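You operate a simulated robot arm through the tools that you are given. There is no shell and no other tool. Be economical: measure what you need, move in short steps, check, and stop when the job is done.

You are at the controls of a simulated two-armed robot. One attempt, no reset.

JOB
Shut the purple spool away in the bolt box.
Fine: hold the box while you slide the bolt; end with the lid shut and the bolt home; the other spools stay.

It is judged by the outcome, as a careful person would: the job done as asked, and still so three seconds after it is handed in. It fails if anything else is knocked over, pushed out of place, dropped, spilled or broken. A push-on lid holds only when it is set on centred and level and pressed home; a screw cap is set on level and turned clockwise until tight.

ROBOT AND FRAMES
Two 7-joint arms with two-finger parallel grippers on one trunk, on a base that drives. Base frame: it is fixed to the floor where the robot stands at the start and does not move with it; the origin is under the middle of the robot, x ahead of it, y to its left, z up. Units: cm, degrees, N and s.
The left shoulder is at the start at [6, 14.3, 92.6], the right one opposite. With the tool pointing down near the work surface each hand reaches from about 32 to 74 cm from the robot's upright axis, wherever it stands, measured 20 degrees to its own side. Places, roughly: bolt box (20x7x6 cm) [60, -10, 80]; bolt box lid [60, -10, 80]; gold bolt [50, -10, 80]; inside of the bolt box [60, -10, 80]. Payload 1.57 kg a hand.
The tool frame of a hand sits at the grasp point between the pads (the TCP): z along the fingers, y along the line on which they close. The tips reach 3 cm beyond it. The gripper opens to 11 cm. The fingers are 2.4 cm wide and 1.2 cm thick; the gripper's body (4.8 by 11.2 cm) begins 7.8 cm behind the TCP.
Orientation is that of the tool frame in the base frame, as [roll, pitch, yaw] about the fixed x, y, z axes, in that order (R = Rz(yaw) Ry(pitch) Rx(roll)). With the fingers straight down and closing along the base's y, the tool's x points along the base's -x, its y along +y and its z along -z.

CONTROLS
- The arms move only by the tool apply_moves. It takes "left_deltas", "right_deltas" or both (then of equal length, played together; a hand with none holds still); each is a list of rows, each a list of 7 numbers: the turn, a rotation vector about the tool's x, y, z in units of 120 degrees (1.0 is 120 degrees), then the shift along the tool's x, y, z in units of 150 mm (1.0 is 150 mm), then the closure, from 0 (fully open) to 1 (shut). In form: [[wx, wy, wz, tx, ty, tz, hand], ...]. A call has 1 to 10 rows; each row is the pose to reach, as a shift and turn from the pose commanded when the call began, along the tool's axes at that moment. A call with a number of a shift or a turn outside -1 to 1 is refused whole. Rows are played at 5 a second. More than 5 cm and 8.6 degrees between two rows, or a gripper value outside its range, and nothing of the call is played. A pose out of reach is approached as far as the arm can. The call stops where the force on the tool passes 40 N (or 10 N more than at its start, if that is more) or the arm is blocked; 0.2 s more then pass. Each finger travels about 4.5 cm/s and halts on what it meets, pressing with about 39 N; the grip force reading is that of the motor and also rises with nothing between the fingers. The clock runs only during rows and for 0.2 s after the last one: add rows that repeat a pose to give the fingers time. It gives the time, the measured TCP pose, the force on the tool (base axes), the opening and the grip force at its end, in the units of the frame above (readings bear some noise), with the torque about the TCP (base axes, N m) and any sound that the robot's microphone picked up, and new pictures: "pictures" is both (left out), scene, wrist or none (wrist: the cameras of the hands that moved).
- Cameras (640 x 400 px; columns grow to the right, rows downward): "scene" is now at [4.31, 1, 152.95]; the picture's right is [0.14, -0.99, 0.00], its down [-0.80, -0.11, -0.59] and it looks along [0.59, 0.08, -0.81] (base axes); focal length 268 px, centre (320, 200). "left" rides on the left gripper at [7, -1.6, -14.1] in its tool frame; the picture's right is [0.23, 0.97, 0.00], its down [-0.86, 0.20, -0.48] and it looks along [-0.47, 0.11, 0.88] (tool axes); focal length 222 px, centre (320, 200). "right" rides on the right gripper at [7, 1.6, -14.1] in its tool frame; the picture's right is [-0.23, 0.97, 0.00], its down [-0.85, -0.20, -0.48] and it looks along [-0.47, -0.11, 0.88] (tool axes); focal length 222 px, centre (320, 200).
- lift_body(by): slides the trunk up (or, below 0, down) by that many cm; the arms and the scene camera ride with it, the base frame stays. It gives what a move gives, with no picture.
- roll_base(legs): drives the robot by 1 to 6 legs, each [ahead, left, turn to the left] in cm, cm and degrees, along the robot's own axes; the way and the turn of a leg run together, so that a leg with both is an arc; at most 150 cm and 180 degrees a leg. The arms and the cameras ride along, it lands a little off, and it stops where it bumps. It gives what a move gives, and a new picture of the scene camera.
- turn_head(pan, tilt): turns the head with the scene camera to pan (to the left, within 86 degrees either way) and tilt (down, from -29 to 69), counted from straight ahead of the robot. It gives what a move gives, and a new picture of the scene camera.
- measure_at(camera, pixels): there is no depth. For up to 12 entries [column, row, z] of the newest picture of that camera ("zoom" is the newest enlarged one), the place [x, y] in the base frame at which the ray of that pixel passes the height z, good to about 0.2 cm. It takes no simulated time.
- enlarge(camera, box): a new picture of the part [left, top, right, bottom] of that camera's present view, enlarged. It takes no simulated time.
- sign_off(): hands the job in; it is judged then, once.

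Keep the steps short. Do not move on a guess: measure, check each grasp and each placing, and mend mistakes. In all there are 80 turns and 260 pictures (those below and enlarged ones count). Leave the grippers open and the arms clear of the work at the hand-in unless told otherwise, and finish with a single line.

The tools are called as a command line: name --argument value ..., lists and objects as JSON in quotes. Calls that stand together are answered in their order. apply_moves: Moves the arms, as the interface text tells. Its arguments: {"type":"object","properties":{"left_deltas":{"type":"array","items":{"type":"array","items":{"type":"number"}}},"right_deltas":{"type":"array","items":{"type":"array","items":{"type":"number"}}},"pictures":{"type":"string","enum":["both","scene","wrist","none"]}},"required":[]} The other tools are called the same way: lift_body (by) slides the trunk up or down; roll_base (legs) drives the base; turn_head (pan, tilt) turns the head that bears the scene camera; measure_at (camera, pixels) gives the place at which the rays of pixels pass given heights; enlarge (camera, box) takes an enlarged picture of a part of a camera's view; sign_off () hands the job in.

At the start:

```text
t: 0.0
left_tool_pos: [47.07, 13.3, 105.35]
left_tool_rot: [-180.0, 0.0, 180.0]
left_contact_force: [0.5, 0.0, -0.3]
left_torque: [0.01, 0.03, 0.02]
left_opening: 10.99
left_grasp_force: 0.1
right_tool_pos: [46.44, -26.72, 104.34]
right_tool_rot: [-180.0, 0.1, -180.0]
right_contact_force: [-0.4, -0.3, 0.7]
right_torque: [0.01, 0.01, 0.02]
right_opening: 11.0
right_grasp_force: 0.1
trunk travel left (down, up): [-52.5, 6.5]
robot x, y, heading: [0.01, 0.1, -0.2]
head pan, tilt: [7.8, 53.8]
```

scene: 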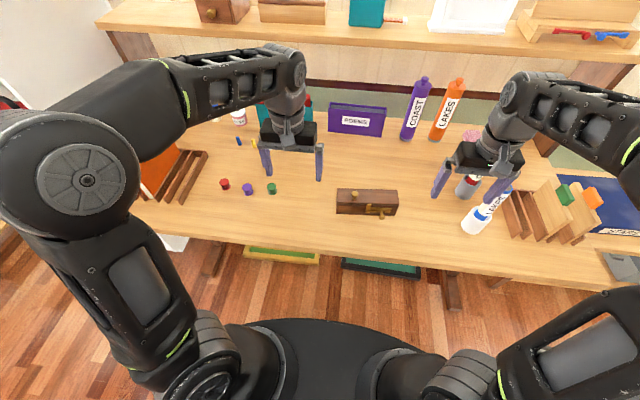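
right: 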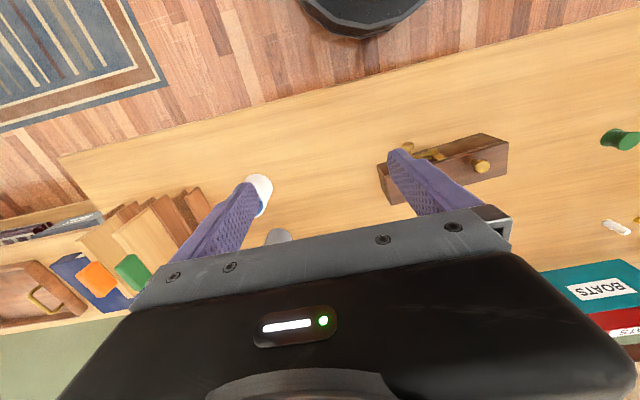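
left: 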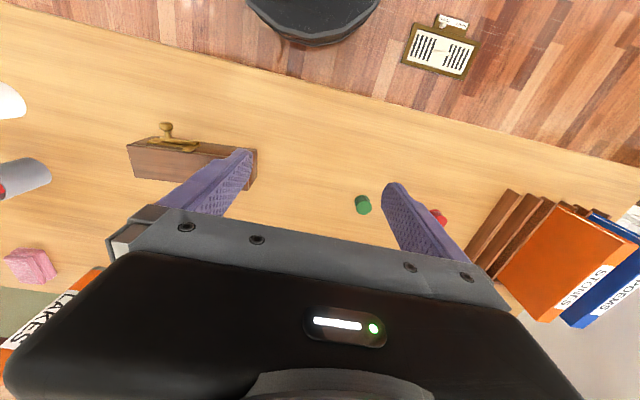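

I see the box at about (367,202) in the scene and three spools at (224,184), (248,189), (272,188). I enlarge both.

enlarge --camera "scene" --box '[317, 170, 417, 232]'

enlarge --camera "scene" --box '[200, 160, 300, 222]'

enlarge --camera "right" --box '[360, 110, 530, 216]'

measure_at --camera "scene" --pixels '[[224, 188, 76], [248, 193, 76], [272, 192, 76], [337, 190, 82], [336, 213, 76], [397, 215, 76], [398, 191, 82], [337, 203, 82], [397, 206, 82]]'

```text
6.40 times, centred on (367, 201) of scene
```

zoom: 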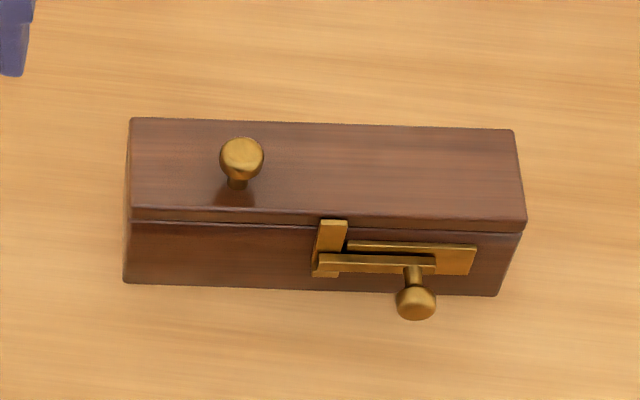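

```text
6.40 times, centred on (250, 191) of scene
```

zoom: 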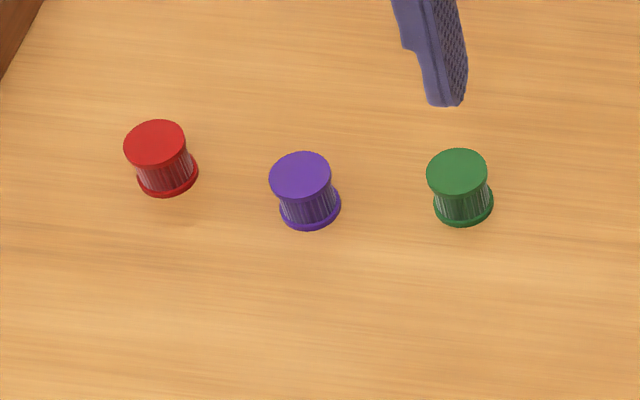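

```text
3.76 times, centred on (445, 163) of right
```

zoom: 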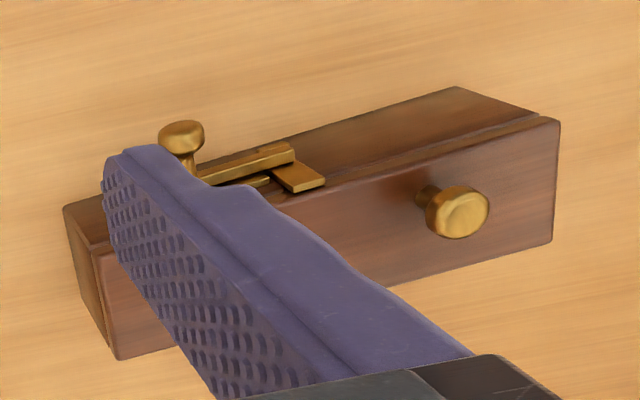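

```text
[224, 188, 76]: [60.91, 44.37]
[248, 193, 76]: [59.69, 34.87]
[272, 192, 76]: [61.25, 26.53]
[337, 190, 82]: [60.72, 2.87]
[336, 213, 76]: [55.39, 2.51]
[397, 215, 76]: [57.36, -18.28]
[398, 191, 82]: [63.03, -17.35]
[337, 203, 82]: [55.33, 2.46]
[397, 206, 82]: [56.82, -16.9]
```

The bolt is on the near face and the box is turned about 6 degrees. I move both hands to get closer views: right toward the bolt, left toward the spools, both staying well above everything.

apply_moves --right_deltas '[[0, 0, 0, 0.07, 0.245, 0.12, 0], [0, 0, 0, 0.14, 0.49, 0.24, 0], [0, 0, 0, 0.21, 0.735, 0.36, 0], [0, 0, 0, 0.28, 0.98, 0.49, 0], [0, 0, 0, 0.28, 0.98, 0.49, 0]]' --left_deltas '[[0, 0, 0, -0.05, 0.25, 0.1, 0], [0, 0, 0, -0.1, 0.5, 0.2, 0], [0, 0, 0, -0.15, 0.75, 0.3, 0], [0, 0, 0, -0.2, 1, 0.4, 0], [0, 0, 0, -0.2, 1, 0.4, 0]]'

```text
t: 1.2
left_tool_pos: [50.15, 28.58, 99.34]
left_tool_rot: [-179.9, 0.1, 180.0]
left_contact_force: [0.6, 0.8, -0.3]
left_torque: [-0.03, 0.02, 0.01]
left_opening: 10.98
left_grasp_force: 0.0
right_tool_pos: [42.07, -12.02, 97.13]
right_tool_rot: [180.0, 0.0, -180.0]
right_contact_force: [-0.2, 0.4, -0.4]
right_torque: [0.0, 0.02, 0.03]
right_opening: 11.01
right_grasp_force: 0.0
trunk travel left (down, up): [-52.5, 6.5]
robot x, y, heading: [-0.3, -0.08, 0.2]
head pan, tilt: [7.8, 53.8]
```

scene: 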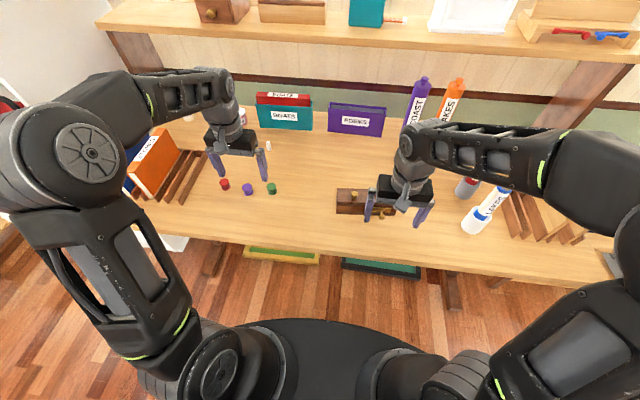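
right: 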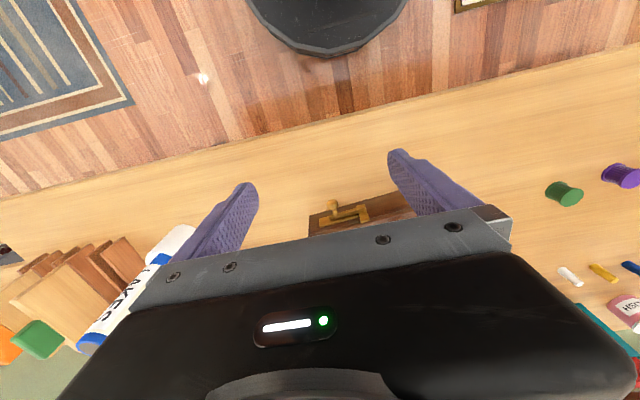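
left: 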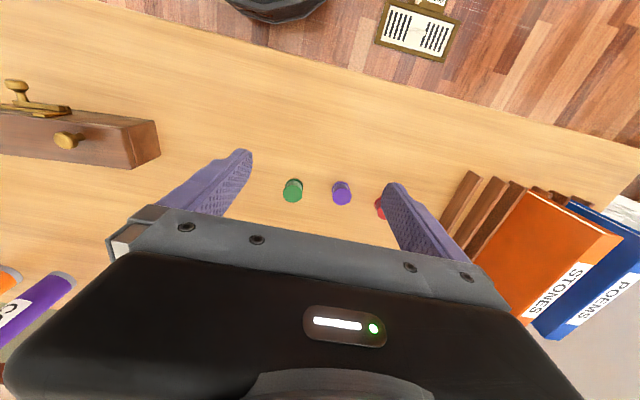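

I enlarge the bolt in the right view and the spools and box in the left view.

enlarge --camera "right" --box '[290, 170, 418, 250]'

enlarge --camera "left" --box '[0, 70, 176, 180]'

enlarge --camera "left" --box '[260, 150, 404, 240]'

```text
5.00 times, centred on (354, 210) of right
```

zoom: 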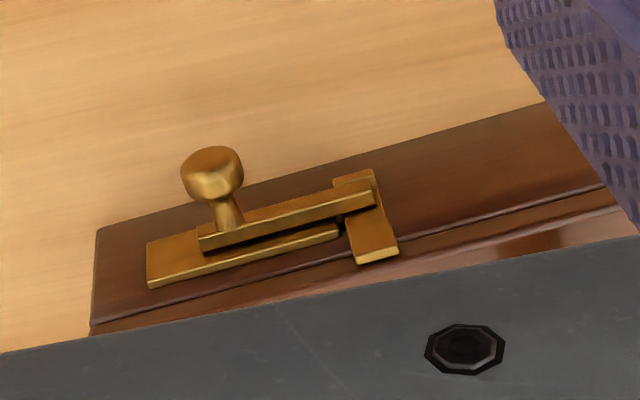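

```text
3.64 times, centred on (88, 125) of left
```

zoom: 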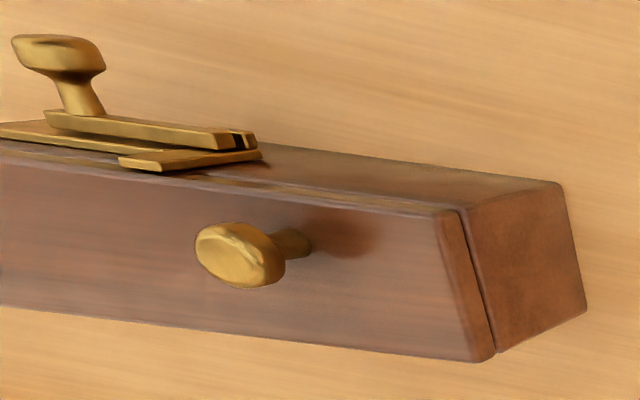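

```text
4.44 times, centred on (332, 195) of left
```

zoom: 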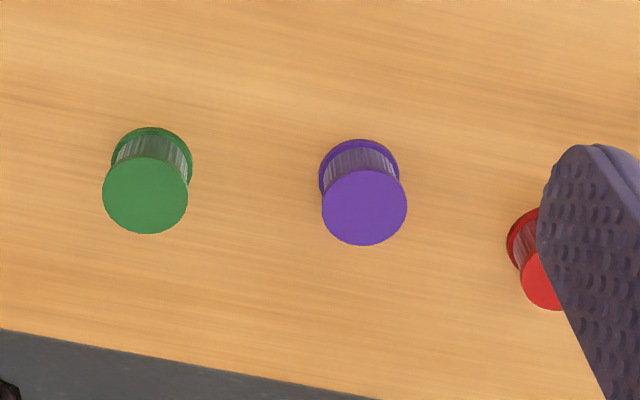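

measure_at --camera "left" --pixels '[[122.9, 126.9, 81], [122.9, 126.9, 82], [122.9, 126.9, 83], [135.5, 168, 82], [154.5, 120.5, 76], [160.5, 155, 76], [342, 184, 76], [342, 195, 79], [292, 186, 76], [83, 137, 82], [66, 140, 85]]'

measure_at --camera "scene" --pixels '[[337.6, 189, 82], [337.3, 202.3, 82], [337.3, 202.3, 81], [337.3, 202.3, 83], [247, 188, 79], [249, 194.5, 76]]'

measure_at --camera "right" --pixels '[[309.5, 216, 76], [309.5, 216, 78], [309, 235, 81], [332, 204, 79], [335.5, 214, 79], [364, 206, 79], [363, 222, 82], [338, 217, 79]]'

```text
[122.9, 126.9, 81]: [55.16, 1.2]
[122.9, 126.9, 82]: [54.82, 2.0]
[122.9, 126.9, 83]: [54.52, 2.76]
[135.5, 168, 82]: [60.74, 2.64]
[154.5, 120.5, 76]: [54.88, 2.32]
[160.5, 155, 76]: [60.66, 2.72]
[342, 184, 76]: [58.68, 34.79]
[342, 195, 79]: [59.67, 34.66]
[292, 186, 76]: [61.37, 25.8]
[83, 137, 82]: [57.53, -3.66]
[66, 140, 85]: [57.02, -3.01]
```

```text
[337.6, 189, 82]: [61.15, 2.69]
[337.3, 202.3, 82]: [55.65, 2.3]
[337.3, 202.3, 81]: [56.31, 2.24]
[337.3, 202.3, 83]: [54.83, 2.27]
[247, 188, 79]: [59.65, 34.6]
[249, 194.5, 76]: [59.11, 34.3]
```

```text
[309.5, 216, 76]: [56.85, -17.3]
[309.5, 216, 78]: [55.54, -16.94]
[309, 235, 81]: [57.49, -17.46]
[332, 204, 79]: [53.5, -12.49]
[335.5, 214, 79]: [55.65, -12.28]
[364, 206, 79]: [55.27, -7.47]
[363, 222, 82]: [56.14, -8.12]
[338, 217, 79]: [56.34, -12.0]
```

The bolt is now home (its bar lies in the lid's keeper) and should slide toward -y. The left hand will hold the box by its left end. I turn the left hand 84 degrees and bring it part of the way, at z 97.

apply_moves --left_deltas '[[0, 0, 0.07025, -0.055, -0.095, 0.015, 0], [0, 0, 0.1405, -0.11, -0.19, 0.03, 0], [0, 0, 0.21075, -0.165, -0.285, 0.045, 0], [0, 0, 0.281, -0.22, -0.38, 0.06, 0], [0, 0, 0.35125, -0.275, -0.475, 0.075, 0], [0, 0, 0.4215, -0.33, -0.57, 0.09, 0], [0, 0, 0.49175, -0.385, -0.665, 0.105, 0], [0, 0, 0.562, -0.44, -0.76, 0.12, 0], [0, 0, 0.63225, -0.495, -0.855, 0.135, 0], [0, 0, 0.7025, -0.55, -0.95, 0.15, 0]]'

measure_at --camera "right" --pixels '[[332.4, 204.4, 78], [332.4, 204.4, 79], [332.4, 204.4, 80], [363, 207, 79]]'

```text
t: 3.4
left_tool_pos: [58.33, 13.95, 97.28]
left_tool_rot: [180.0, -0.1, 95.5]
left_contact_force: [0.1, 0.5, 0.4]
left_torque: [0.02, -0.01, 0.02]
left_opening: 11.0
left_grasp_force: 0.1
right_tool_pos: [42.19, -12.0, 97.18]
right_tool_rot: [180.0, 0.0, -180.0]
right_contact_force: [-0.3, 0.6, -0.2]
right_torque: [0.01, -0.04, -0.02]
right_opening: 11.0
right_grasp_force: 0.0
trunk travel left (down, up): [-52.5, 6.5]
robot x, y, heading: [0.11, 0.17, -0.2]
head pan, tilt: [7.8, 53.8]
```

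scene: 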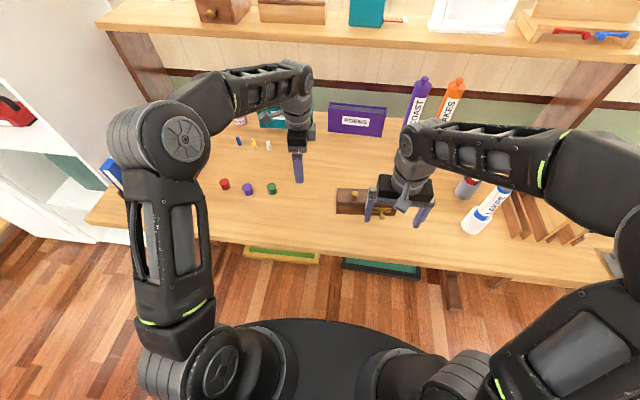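
left: 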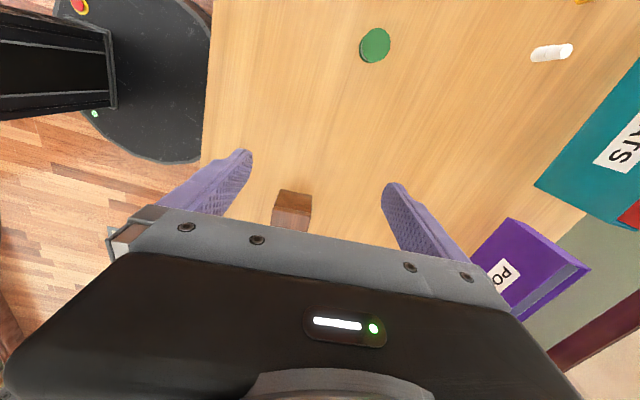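

```text
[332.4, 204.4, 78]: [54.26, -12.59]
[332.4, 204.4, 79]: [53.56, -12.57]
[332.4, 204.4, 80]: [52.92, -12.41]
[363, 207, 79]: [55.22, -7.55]
```

Left hand turned well. Next I bring it over the left end of the box, at the same height.

apply_moves --left_deltas '[[0, 0, 0, -0.3, -0.028, 0, 0], [0, 0, 0, -0.6, -0.055, 0, 0], [0, 0, 0, -0.906, -0.083, 0, 0], [0, 0, 0, -0.906, -0.083, 0.3, 0], [0, 0, 0, -0.906, -0.083, 0.3, 0]]'

```text
t: 4.6
left_tool_pos: [58.3, 0.24, 92.69]
left_tool_rot: [179.9, 0.0, 95.6]
left_contact_force: [-0.8, 0.5, 0.2]
left_torque: [-0.02, 0.02, 0.01]
left_opening: 11.0
left_grasp_force: 0.0
right_tool_pos: [42.16, -11.97, 97.12]
right_tool_rot: [-180.0, 0.0, 180.0]
right_contact_force: [-0.5, -0.6, 0.0]
right_torque: [-0.02, -0.03, -0.02]
right_opening: 11.02
right_grasp_force: 0.0
trunk travel left (down, up): [-52.5, 6.5]
robot x, y, heading: [0.23, -0.03, -0.0]
head pan, tilt: [7.8, 53.8]
```

scene: 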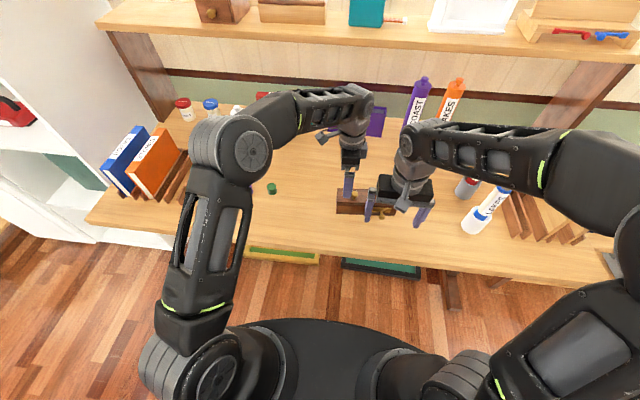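
left: 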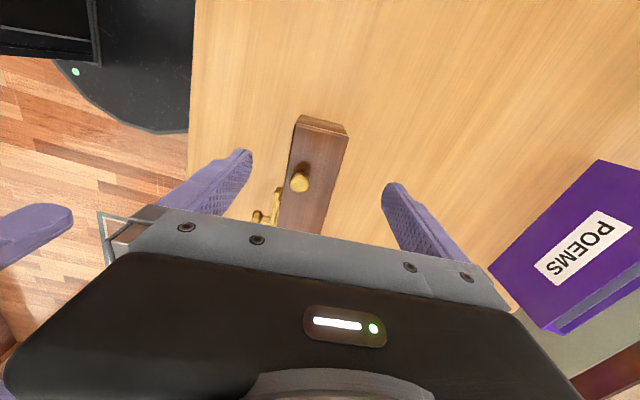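

Here the box is between the fingers, seen from a new angle. I enlarge it to triangulate the knobs.

enlarge --camera "left" --box '[230, 105, 390, 235]'

measure_at --camera "left" --pixels '[[299, 182, 84.5], [299, 182, 85.5], [257, 217, 77.5], [257, 217, 78.5], [257, 217, 79.5], [297, 123, 82.2], [347, 137, 82.2]]'

```text
3.08 times, centred on (310, 170) of left
```

zoom: 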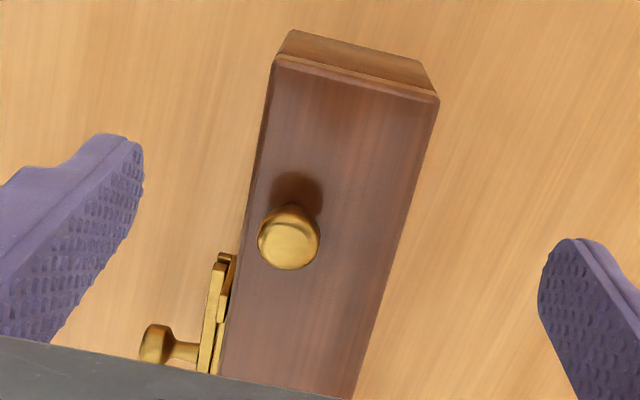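

```text
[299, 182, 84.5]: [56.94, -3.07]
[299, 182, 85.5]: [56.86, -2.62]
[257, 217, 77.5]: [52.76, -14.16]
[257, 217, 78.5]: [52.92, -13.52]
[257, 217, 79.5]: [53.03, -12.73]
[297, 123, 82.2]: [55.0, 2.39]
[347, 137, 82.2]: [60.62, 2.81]
```

Bolt knob head: about (53.05, -12.5, 79.8). Lid knob: about (56.9, -3.0, 84.7). Box middle under the hand is x 58.05. I lower the left hand to z 80.8 around the box.

apply_moves --left_deltas '[[0, 0, 0, 0, -0.017, 0.26, 0], [0, 0, 0, 0, -0.017, 0.52, 0], [0, 0, 0, 0, -0.017, 0.78, 0], [0, 0, 0, 0, -0.017, 0.78, 0]]'

```text
t: 5.6
left_tool_pos: [58.19, 0.29, 81.21]
left_tool_rot: [-179.9, 0.1, 95.7]
left_contact_force: [0.3, 0.5, 0.1]
left_torque: [0.04, -0.02, 0.01]
left_opening: 10.99
left_grasp_force: 0.1
right_tool_pos: [42.14, -11.91, 97.15]
right_tool_rot: [-180.0, 0.0, -179.9]
right_contact_force: [-0.8, 0.2, 0.3]
right_torque: [0.0, -0.02, 0.01]
right_opening: 10.99
right_grasp_force: 0.0
trunk travel left (down, up): [-52.5, 6.5]
robot x, y, heading: [0.21, -0.35, -0.1]
head pan, tilt: [7.8, 53.8]
```

scene: 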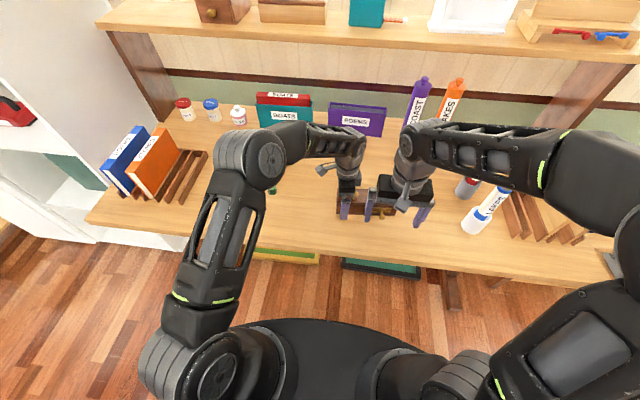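
left: 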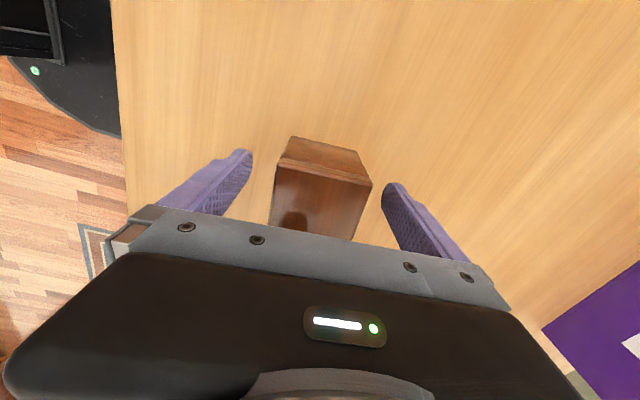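

Clearances look good on both sides. I close the left fingers on the box.

apply_moves --left_deltas '[[0, 0, 0, 0, 0, 0, 0.2], [0, 0, 0, 0, 0, 0, 0.4], [0, 0, 0, 0, 0, 0, 0.55], [0, 0, 0, 0, 0, 0, 0.55], [0, 0, 0, 0, 0, 0, 0.55]]' --pictures "wrist"

```text
t: 6.8
left_tool_pos: [58.14, 0.42, 81.17]
left_tool_rot: [180.0, 0.0, 95.7]
left_contact_force: [-0.9, -0.1, 0.0]
left_torque: [-0.09, 0.08, -0.14]
left_opening: 6.01
left_grasp_force: 30.9
right_tool_pos: [42.16, -11.99, 97.06]
right_tool_rot: [-180.0, 0.0, 180.0]
right_contact_force: [0.8, 0.4, -0.6]
right_torque: [-0.04, -0.02, 0.0]
right_opening: 10.99
right_grasp_force: 0.1
trunk travel left (down, up): [-52.5, 6.5]
robot x, y, heading: [-0.08, 0.27, -0.2]
head pan, tilt: [7.8, 53.8]
```

left: 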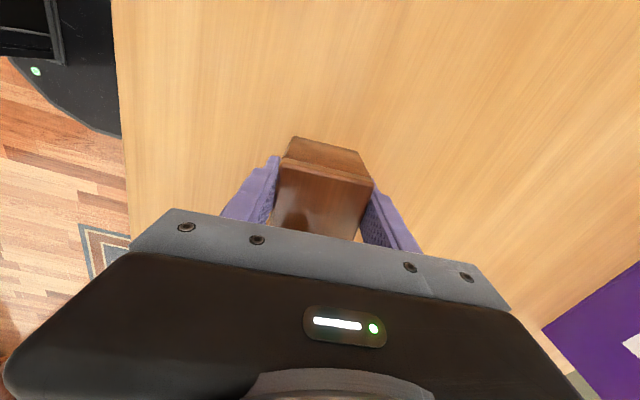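

The box is held (6.0 cm, 31 N). Now the right hand goes above the bolt knob at z 90, turned 5.7 degrees to the box and half closed.

apply_moves --right_deltas '[[0, 0, -0.0158, -0.232, -0.011, 0.157, 0.2], [0, 0, -0.0316, -0.464, -0.022, 0.314, 0.4], [0, 0, -0.0475, -0.696, -0.033, 0.47, 0.55], [0, 0, -0.0475, -0.696, -0.033, 0.47, 0.55]]'

```text
t: 7.8
left_tool_pos: [58.23, 0.26, 81.19]
left_tool_rot: [180.0, 0.0, 95.8]
left_contact_force: [-1.5, -0.7, 1.6]
left_torque: [-0.17, -0.02, -0.09]
left_opening: 5.97
left_grasp_force: 38.9
right_tool_pos: [52.91, -12.25, 89.88]
right_tool_rot: [180.0, 0.0, -174.3]
right_contact_force: [-0.1, 0.3, -0.5]
right_torque: [-0.02, 0.01, 0.01]
right_opening: 4.93
right_grasp_force: 0.0
trunk travel left (down, up): [-52.5, 6.5]
robot x, y, heading: [0.19, -0.05, 0.0]
head pan, tilt: [7.8, 53.8]
```

scene: 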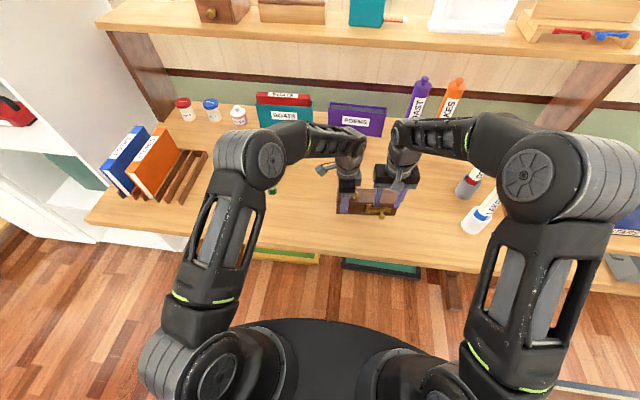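
right: 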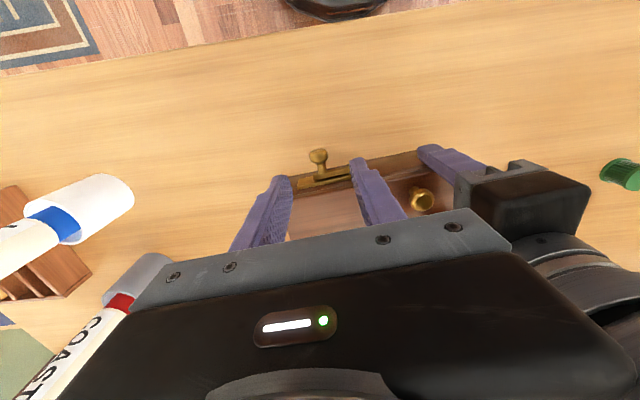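

measure_at --camera "right" --pixels '[[318, 155, 79.8], [318, 155, 78.8], [321, 172, 79.8], [287, 181, 76], [428, 155, 76]]'

enlarge --camera "right" --box '[250, 130, 410, 230]'

```text
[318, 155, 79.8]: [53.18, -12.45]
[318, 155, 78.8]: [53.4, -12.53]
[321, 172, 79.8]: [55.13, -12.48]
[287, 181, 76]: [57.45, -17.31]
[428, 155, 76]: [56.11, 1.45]
```

```text
4.00 times, centred on (330, 180) of right
```

zoom: 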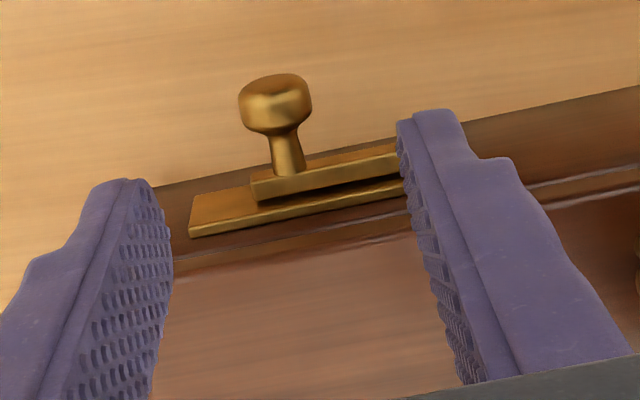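

Knob head is centred between the fingers at (53.2, -12.45). I lower the right hand to z about 81.

apply_moves --right_deltas '[[0, 0, 0, 0.007, -0.013, 0.2, 0.55], [0, 0, 0, 0.007, -0.013, 0.4, 0.55], [0, 0, 0, 0.007, -0.013, 0.6, 0.55], [0, 0, 0, 0.007, -0.013, 0.6, 0.55]]'

```text
t: 8.8
left_tool_pos: [58.28, 0.47, 81.1]
left_tool_rot: [180.0, 0.0, 95.7]
left_contact_force: [-0.3, -0.4, -0.1]
left_torque: [-0.06, 0.09, -0.06]
left_opening: 5.98
left_grasp_force: 38.6
right_tool_pos: [52.86, -12.54, 80.91]
right_tool_rot: [-180.0, 0.0, -174.3]
right_contact_force: [-0.4, -0.3, 0.5]
right_torque: [-0.02, 0.0, -0.01]
right_opening: 4.96
right_grasp_force: 0.1
trunk travel left (down, up): [-52.5, 6.5]
robot x, y, heading: [-0.15, -0.1, -0.2]
head pan, tilt: [7.8, 53.8]
```

scene: 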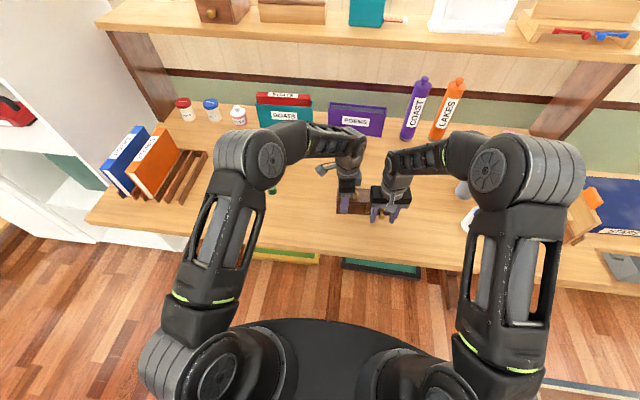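
right: 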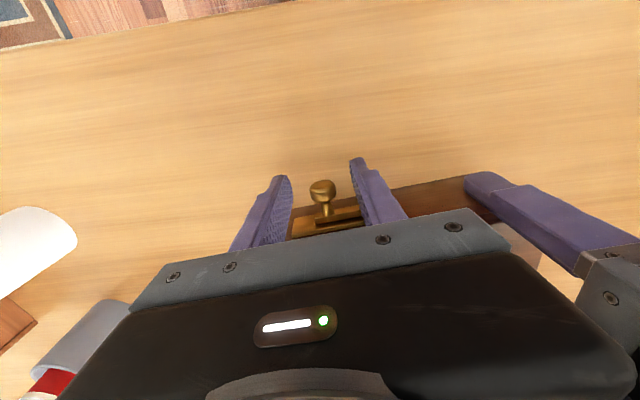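

The knob is between the fingers. I close on it.

apply_moves --right_deltas '[[0, 0, 0, 0, 0, 0, 0.75], [0, 0, 0, 0, 0, 0, 0.9], [0, 0, 0, 0, 0, 0, 0.95], [0, 0, 0, 0, 0, 0, 0.95], [0, 0, 0, 0, 0, 0, 0.95]]' --pictures "wrist"

```text
t: 10.0
left_tool_pos: [58.27, 0.29, 81.11]
left_tool_rot: [179.9, 0.0, 95.7]
left_contact_force: [-0.6, -2.4, 0.0]
left_torque: [-0.16, 0.04, -0.1]
left_opening: 5.97
left_grasp_force: 39.6
right_tool_pos: [52.9, -12.68, 81.0]
right_tool_rot: [-180.0, 0.0, -174.2]
right_contact_force: [1.1, 1.0, -0.9]
right_torque: [0.01, 0.0, 0.0]
right_opening: 1.77
right_grasp_force: 32.8
trunk travel left (down, up): [-52.5, 6.5]
robot x, y, heading: [0.07, 0.04, 0.1]
head pan, tilt: [7.8, 53.8]
```

right: 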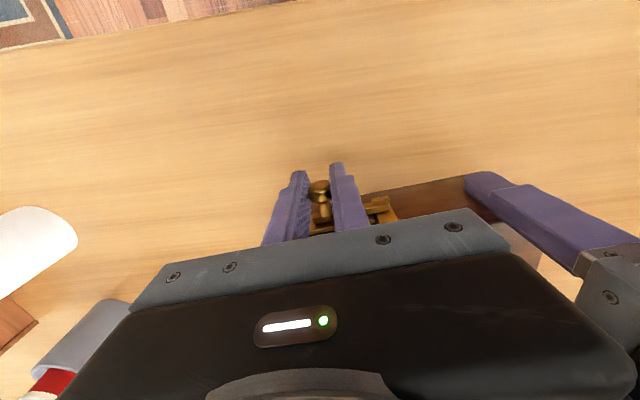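

Knob gripped (1.77 cm, 33 N). I slide the bolt toward tool -y in small steps, watching the force.

apply_moves --right_deltas '[[0, 0, 0, 0, -0.03, 0, 0.95], [0, 0, 0, 0, -0.06, 0, 0.95], [0, 0, 0, 0, -0.09, 0, 0.95], [0, 0, 0, 0, -0.12, 0, 0.95], [0, 0, 0, 0, -0.15, 0, 0.95], [0, 0, 0, 0, -0.18, 0, 0.95]]' --pictures "wrist"

enlarge --camera "right" --box '[240, 140, 496, 300]'

```text
t: 11.4
left_tool_pos: [58.01, 0.02, 81.12]
left_tool_rot: [-179.9, 0.3, 95.6]
left_contact_force: [-5.6, -25.2, -1.0]
left_torque: [0.71, -0.02, 0.34]
left_opening: 6.0
left_grasp_force: 38.5
right_tool_pos: [52.89, -14.91, 80.91]
right_tool_rot: [179.6, 0.2, -174.1]
right_contact_force: [5.2, 25.3, 5.2]
right_torque: [0.3, -0.26, 0.18]
right_opening: 1.78
right_grasp_force: 32.6
trunk travel left (down, up): [-52.5, 6.5]
robot x, y, heading: [-0.09, 0.27, -0.1]
head pan, tilt: [7.8, 53.8]
```

right: 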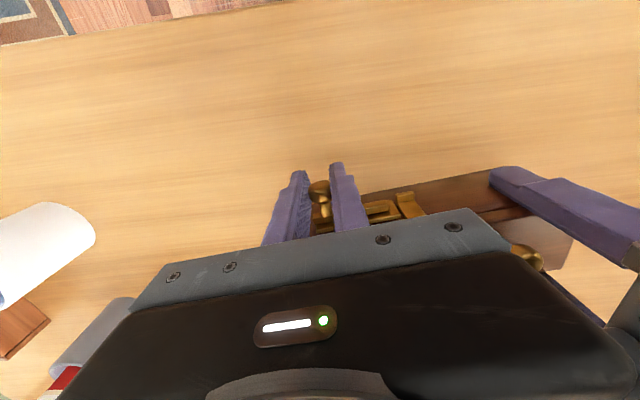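

```text
2.50 times, centred on (368, 220) of right
```

zoom: 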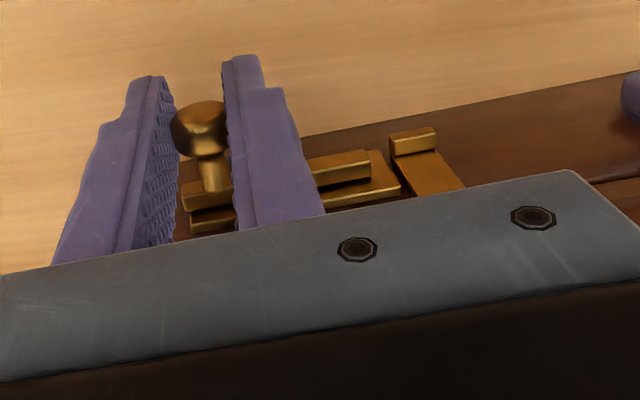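

The bolt is out of the keeper and at its stop (slid 2.2 cm, 25 N). I ease off, open the right fingers and lift that hand.

apply_moves --right_deltas '[[0, 0, 0, 0, 0.03, 0, 0.95], [0, 0, 0, 0, 0.03, 0, 0.8], [0, 0, 0, 0, 0.03, 0, 0.6], [0, 0, 0, 0, 0.03, 0, 0.55], [0, 0, 0, 0, 0.03, -0.27, 0.55], [0, 0, 0, 0, 0.03, -0.55, 0.55], [0, 0, 0, 0, 0.03, -0.83, 0.55]]'

```text
t: 13.0
left_tool_pos: [58.15, 0.38, 81.27]
left_tool_rot: [-180.0, -0.1, 95.7]
left_contact_force: [-1.5, 1.9, 4.2]
left_torque: [0.04, -0.18, 0.01]
left_opening: 5.98
left_grasp_force: 38.2
right_tool_pos: [52.88, -14.69, 93.3]
right_tool_rot: [179.9, -0.1, -174.3]
right_contact_force: [-0.7, 0.6, 0.3]
right_torque: [0.01, 0.01, 0.0]
right_opening: 4.97
right_grasp_force: 0.2
trunk travel left (down, up): [-52.5, 6.5]
robot x, y, heading: [0.0, 0.1, -0.0]
head pan, tilt: [7.8, 53.8]
```

scene: 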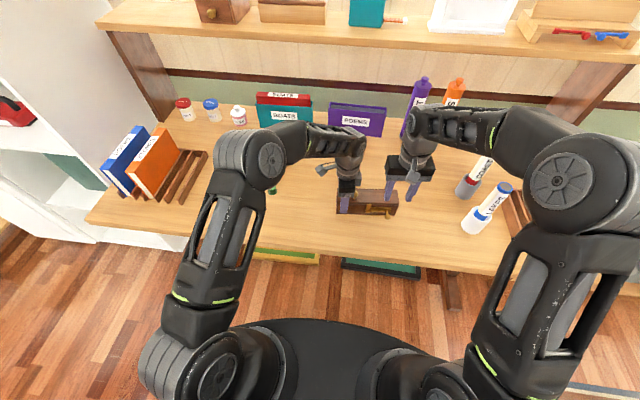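
right: 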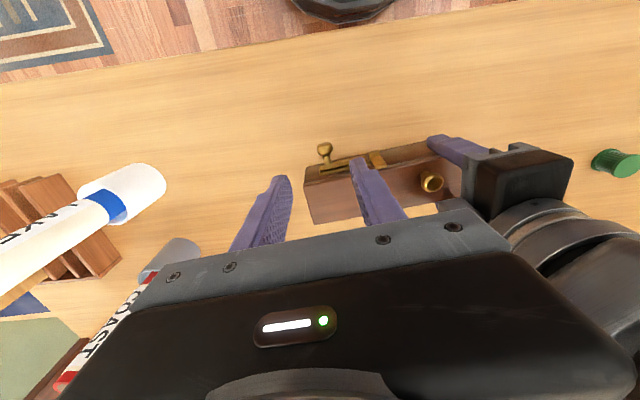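

I release the box with the left hand and lift it straight up.

apply_moves --left_deltas '[[0, 0, 0, 0, 0, 0, 0.3], [0, 0, 0, 0, 0, 0, 0], [0, 0, 0, 0, 0, 0, 0], [0, 0, 0, 0, 0, 0, 0], [0, 0, 0, 0, 0, -0.3, 0], [0, 0, 0, 0, 0, -0.6, 0], [0, 0, 0, 0, 0, -0.9, 0]]' --pictures "both"

```text
t: 14.6
left_tool_pos: [57.9, -0.08, 94.79]
left_tool_rot: [179.9, 0.0, 95.7]
left_contact_force: [-0.6, -0.7, -1.2]
left_torque: [-0.01, 0.0, 0.01]
left_opening: 11.0
left_grasp_force: 0.1
right_tool_pos: [52.87, -14.78, 93.31]
right_tool_rot: [-180.0, 0.0, -174.3]
right_contact_force: [-0.7, -0.2, 0.0]
right_torque: [0.03, -0.01, 0.02]
right_opening: 4.96
right_grasp_force: 0.1
trunk travel left (down, up): [-52.5, 6.5]
robot x, y, heading: [0.42, -0.46, -0.1]
head pan, tilt: [7.8, 53.8]
```

scene: 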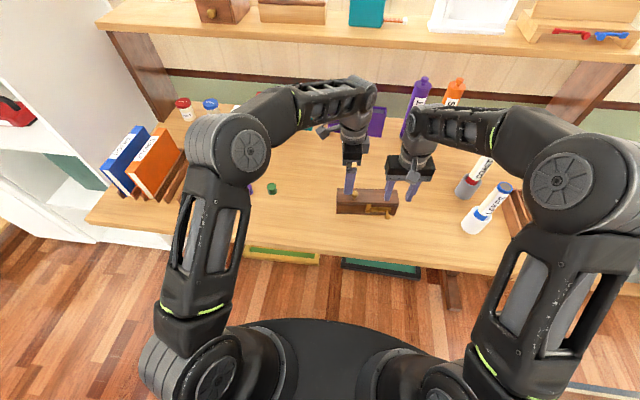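
left: 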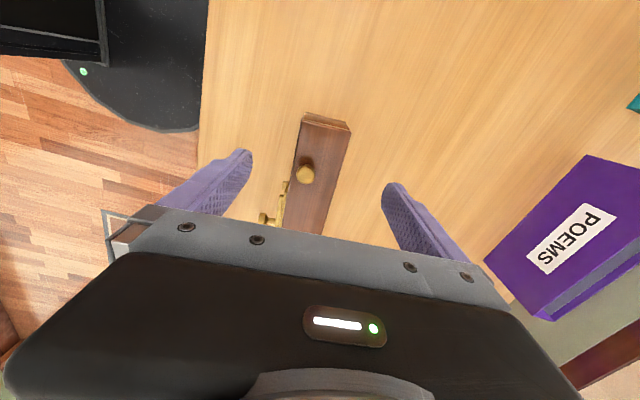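

I turn the left hand back to yaw 174 while moving it away to the left.

apply_moves --left_deltas '[[0, 0, -0.0655, 0.098, 0.01, 0, 0], [0, 0, -0.131, 0.196, 0.02, 0, 0], [0, 0, -0.1965, 0.294, 0.03, 0, 0], [0, 0, -0.262, 0.392, 0.04, 0, 0], [0, 0, -0.3275, 0.49, 0.05, 0, 0], [0, 0, -0.393, 0.588, 0.06, 0, 0], [0, 0, -0.4585, 0.686, 0.07, 0, 0], [0, 0, -0.524, 0.784, 0.08, 0, 0], [0, 0, -0.5895, 0.882, 0.09, 0, 0], [0, 0, -0.655, 0.98, 0.1, 0, 0]]' --pictures "wrist"

measure_at --camera "right" --pixels '[[433, 184, 84.7], [433, 184, 85.5], [324, 150, 79.8]]'

```text
t: 16.8
left_tool_pos: [58.05, 15.2, 94.48]
left_tool_rot: [180.0, 0.1, 174.5]
left_contact_force: [0.2, 0.4, 0.2]
left_torque: [-0.01, -0.01, 0.01]
left_opening: 11.01
left_grasp_force: 0.0
right_tool_pos: [52.93, -14.76, 93.35]
right_tool_rot: [179.9, 0.0, -174.3]
right_contact_force: [-0.4, 0.6, -0.3]
right_torque: [-0.02, -0.02, -0.01]
right_opening: 4.95
right_grasp_force: 0.1
trunk travel left (down, up): [-52.5, 6.5]
robot x, y, heading: [-0.06, 0.0, 0.2]
head pan, tilt: [7.8, 53.8]
```

left: 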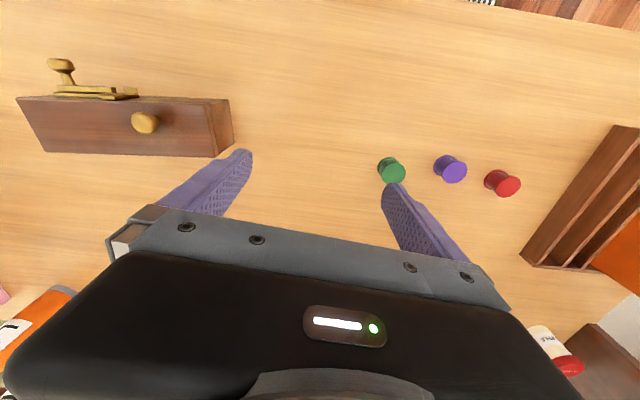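

```text
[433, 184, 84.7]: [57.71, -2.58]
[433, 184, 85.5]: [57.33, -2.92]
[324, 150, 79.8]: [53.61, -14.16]
```

Left yaw must end at 185.7 to match the box. I move the right hand above the lid knob (57.2, -2.9) and the left hand on toward the spools, turning 11 degrees.

apply_moves --left_deltas '[[0, 0, -0.023, 0, 0.245, 0, 0.2], [0, 0, -0.047, 0, 0.49, 0, 0.3], [0, 0, -0.07, 0, 0.735, 0, 0.45], [0, 0, -0.0933, 0, 0.98, 0, 0.45], [0, 0, -0.0933, 0, 0.98, 0, 0.45]]' --right_deltas '[[0, 0, 0, -0.09, 0.19, 0, 0.55], [0, 0, 0, -0.18, 0.38, 0, 0.55], [0, 0, 0, -0.27, 0.57, 0, 0.55], [0, 0, 0, -0.363, 0.758, 0, 0.55], [0, 0, 0, -0.363, 0.758, 0, 0.55]]'

```text
t: 18.0
left_tool_pos: [59.71, 29.63, 94.66]
left_tool_rot: [-180.0, -0.1, -174.5]
left_contact_force: [0.2, 0.2, 0.3]
left_torque: [-0.03, 0.0, -0.01]
left_opening: 6.07
left_grasp_force: 0.1
right_tool_pos: [57.4, -3.12, 93.22]
right_tool_rot: [180.0, 0.0, -174.4]
right_contact_force: [-0.7, -0.9, 0.6]
right_torque: [0.03, -0.01, 0.0]
right_opening: 4.94
right_grasp_force: 0.0
trunk travel left (down, up): [-52.5, 6.5]
robot x, y, heading: [-0.11, 0.43, 0.2]
head pan, tilt: [7.8, 53.8]
```

scene: 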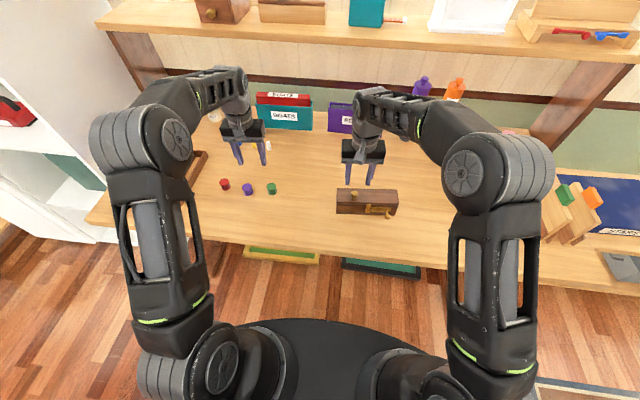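
right: 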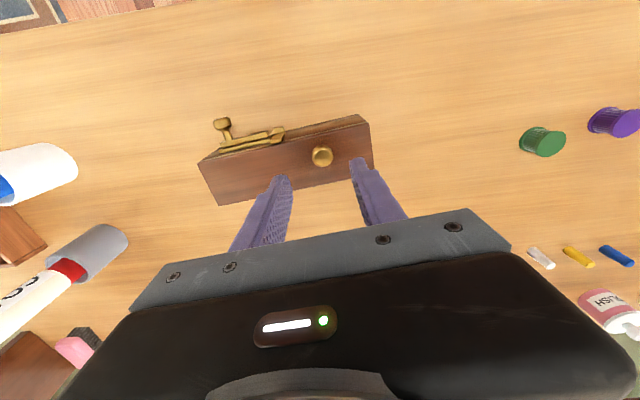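
left: 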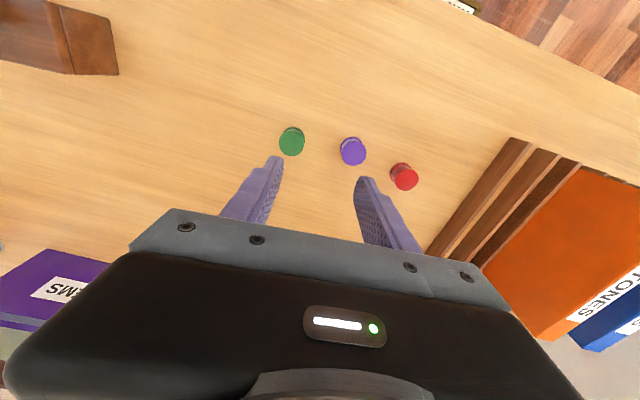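

measure_at --camera "right" --pixels '[[322, 156, 84.5], [322, 156, 85.2], [372, 123, 76], [200, 161, 82.2], [218, 206, 82.2], [375, 167, 82.2], [366, 124, 82.2]]'

measure_at --camera "left" --pixels '[[353, 153, 79], [353, 146, 76], [292, 143, 79], [405, 179, 79]]'

enlarge --camera "left" --box '[270, 110, 430, 210]'

enlarge --camera "right" --box '[180, 90, 400, 228]'

```text
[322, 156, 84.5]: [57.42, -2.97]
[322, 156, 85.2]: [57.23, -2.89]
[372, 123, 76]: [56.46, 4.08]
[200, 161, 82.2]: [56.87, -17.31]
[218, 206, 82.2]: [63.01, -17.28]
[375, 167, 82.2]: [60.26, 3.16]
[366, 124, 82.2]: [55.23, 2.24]
```

```text
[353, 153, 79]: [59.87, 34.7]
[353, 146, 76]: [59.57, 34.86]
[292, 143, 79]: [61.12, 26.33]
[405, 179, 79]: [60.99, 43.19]
```

```text
4.00 times, centred on (350, 160) of left
```

zoom: 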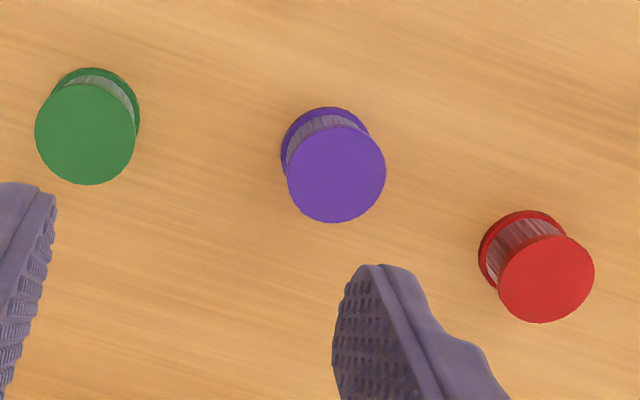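

```text
2.90 times, centred on (290, 159) of right
```

zoom: 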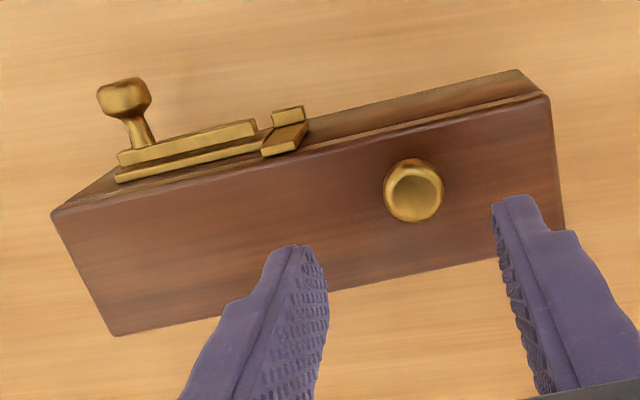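

Lid knob at (57.3, -2.93); purple spool at (59.8, 34.75). Right hand goes down onto the knob (TCP to about 85.9), left goes over the spool to z 86.

apply_moves --left_deltas '[[0, 0, 0, -0.02, 0.17, 0, 0.45], [0, 0, 0, -0.04, 0.338, 0, 0.45], [0, 0, 0, -0.04, 0.338, 0.28, 0.45], [0, 0, 0, -0.04, 0.338, 0.56, 0.45], [0, 0, 0, -0.04, 0.338, 0.56, 0.45]]' --right_deltas '[[0, 0, 0, 0.005, 0.013, 0.16, 0.55], [0, 0, 0, 0.005, 0.013, 0.32, 0.55], [0, 0, 0, 0.005, 0.013, 0.42, 0.55], [0, 0, 0, 0.005, 0.013, 0.487, 0.55], [0, 0, 0, 0.005, 0.013, 0.487, 0.55]]'

```text
t: 19.2
left_tool_pos: [59.68, 35.03, 85.97]
left_tool_rot: [-180.0, -0.1, -174.5]
left_contact_force: [-0.5, 0.1, -0.2]
left_torque: [0.0, 0.01, 0.01]
left_opening: 6.05
left_grasp_force: 0.1
right_tool_pos: [57.08, -2.71, 86.14]
right_tool_rot: [-180.0, 0.2, -174.3]
right_contact_force: [0.6, -1.2, 2.2]
right_torque: [-0.09, 0.01, -0.01]
right_opening: 4.92
right_grasp_force: 0.1
trunk travel left (down, up): [-52.5, 6.5]
robot x, y, heading: [0.38, 0.17, -0.0]
head pan, tilt: [7.8, 53.8]
```

scene: 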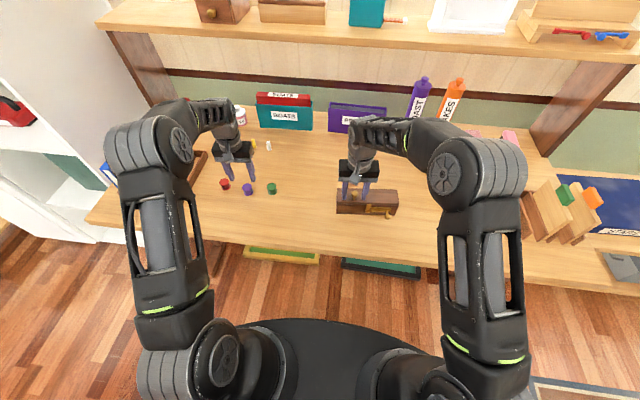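
right: 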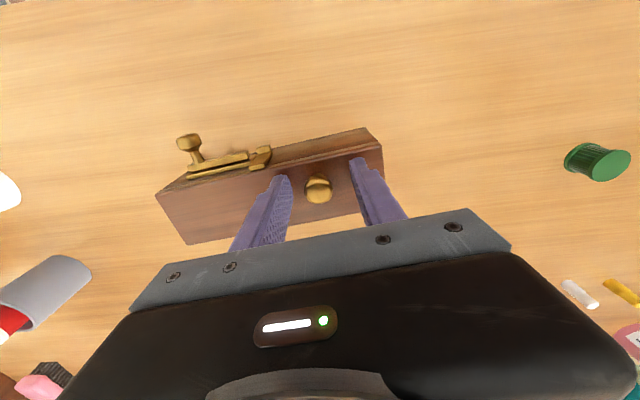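
left: 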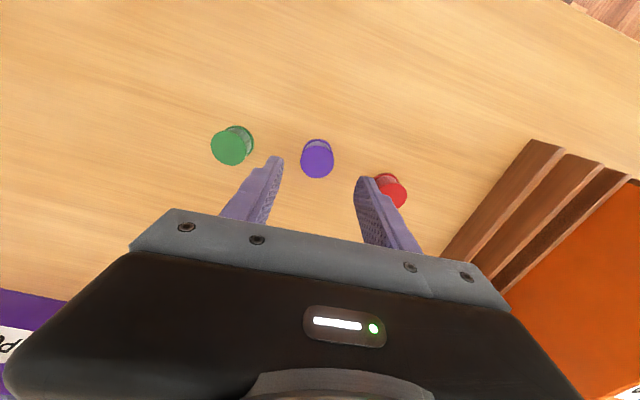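

enlarge --camera "right" --box '[220, 130, 420, 255]'

measure_at --camera "left" --pixels '[[317, 159, 79], [317, 150, 76]]'

```text
3.20 times, centred on (320, 192) of right
```

zoom: 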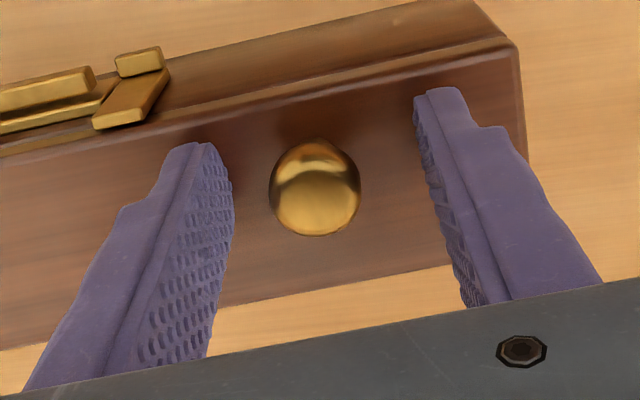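

```text
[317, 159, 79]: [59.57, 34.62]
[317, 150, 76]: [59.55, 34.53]
```

Both are centred. I close the right fingers on the lid knob and lower the left over the spool to z 79.7.

apply_moves --left_deltas '[[0, 0, 0, 0, -0.02, 0.15, 0.45], [0, 0, 0, 0, -0.02, 0.3, 0.45], [0, 0, 0, 0, -0.02, 0.42, 0.45], [0, 0, 0, 0, -0.02, 0.42, 0.45], [0, 0, 0, 0, -0.02, 0.42, 0.45]]' --right_deltas '[[0, 0, 0, 0, 0, 0, 0.7], [0, 0, 0, 0, 0, 0, 0.85], [0, 0, 0, 0, 0, 0, 0.95], [0, 0, 0, 0, 0, 0, 0.95], [0, 0, 0, 0, 0, 0, 0.95]]'

```text
t: 20.4
left_tool_pos: [59.85, 34.49, 79.55]
left_tool_rot: [-180.0, 0.0, -174.4]
left_contact_force: [0.1, -0.9, -1.3]
left_torque: [-0.01, -0.01, -0.02]
left_opening: 6.04
left_grasp_force: 0.1
right_tool_pos: [57.15, -2.72, 86.02]
right_tool_rot: [-180.0, 0.0, -174.3]
right_contact_force: [1.0, -1.7, 4.4]
right_torque: [-0.1, -0.06, -0.04]
right_opening: 2.07
right_grasp_force: 34.5
trunk travel left (down, up): [-52.5, 6.5]
robot x, y, heading: [0.01, -0.01, -0.1]
head pan, tilt: [7.8, 53.8]
```

scene: 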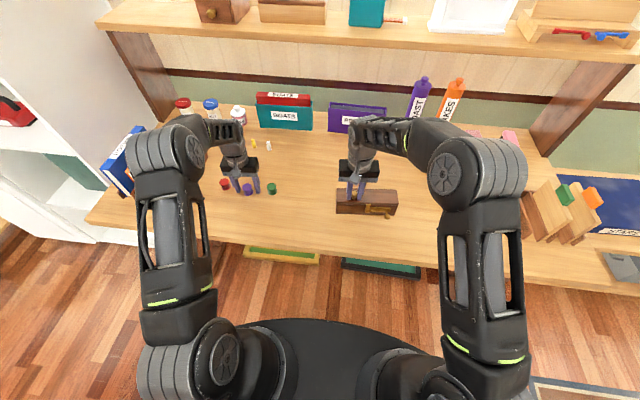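
right: 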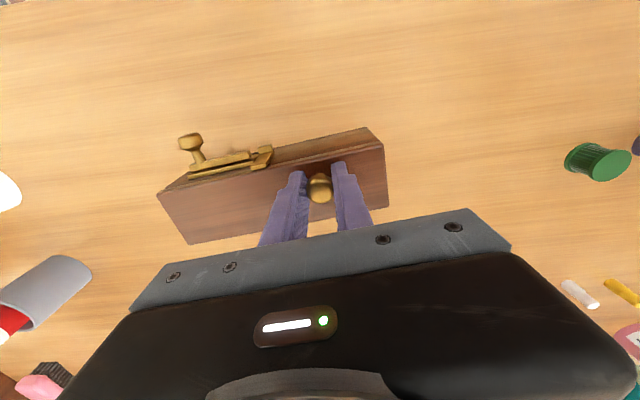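
left: 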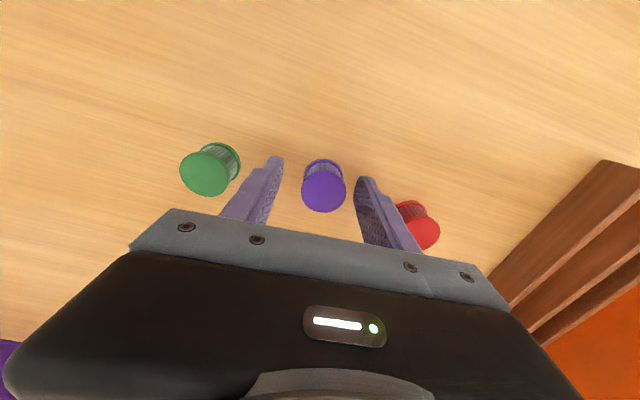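

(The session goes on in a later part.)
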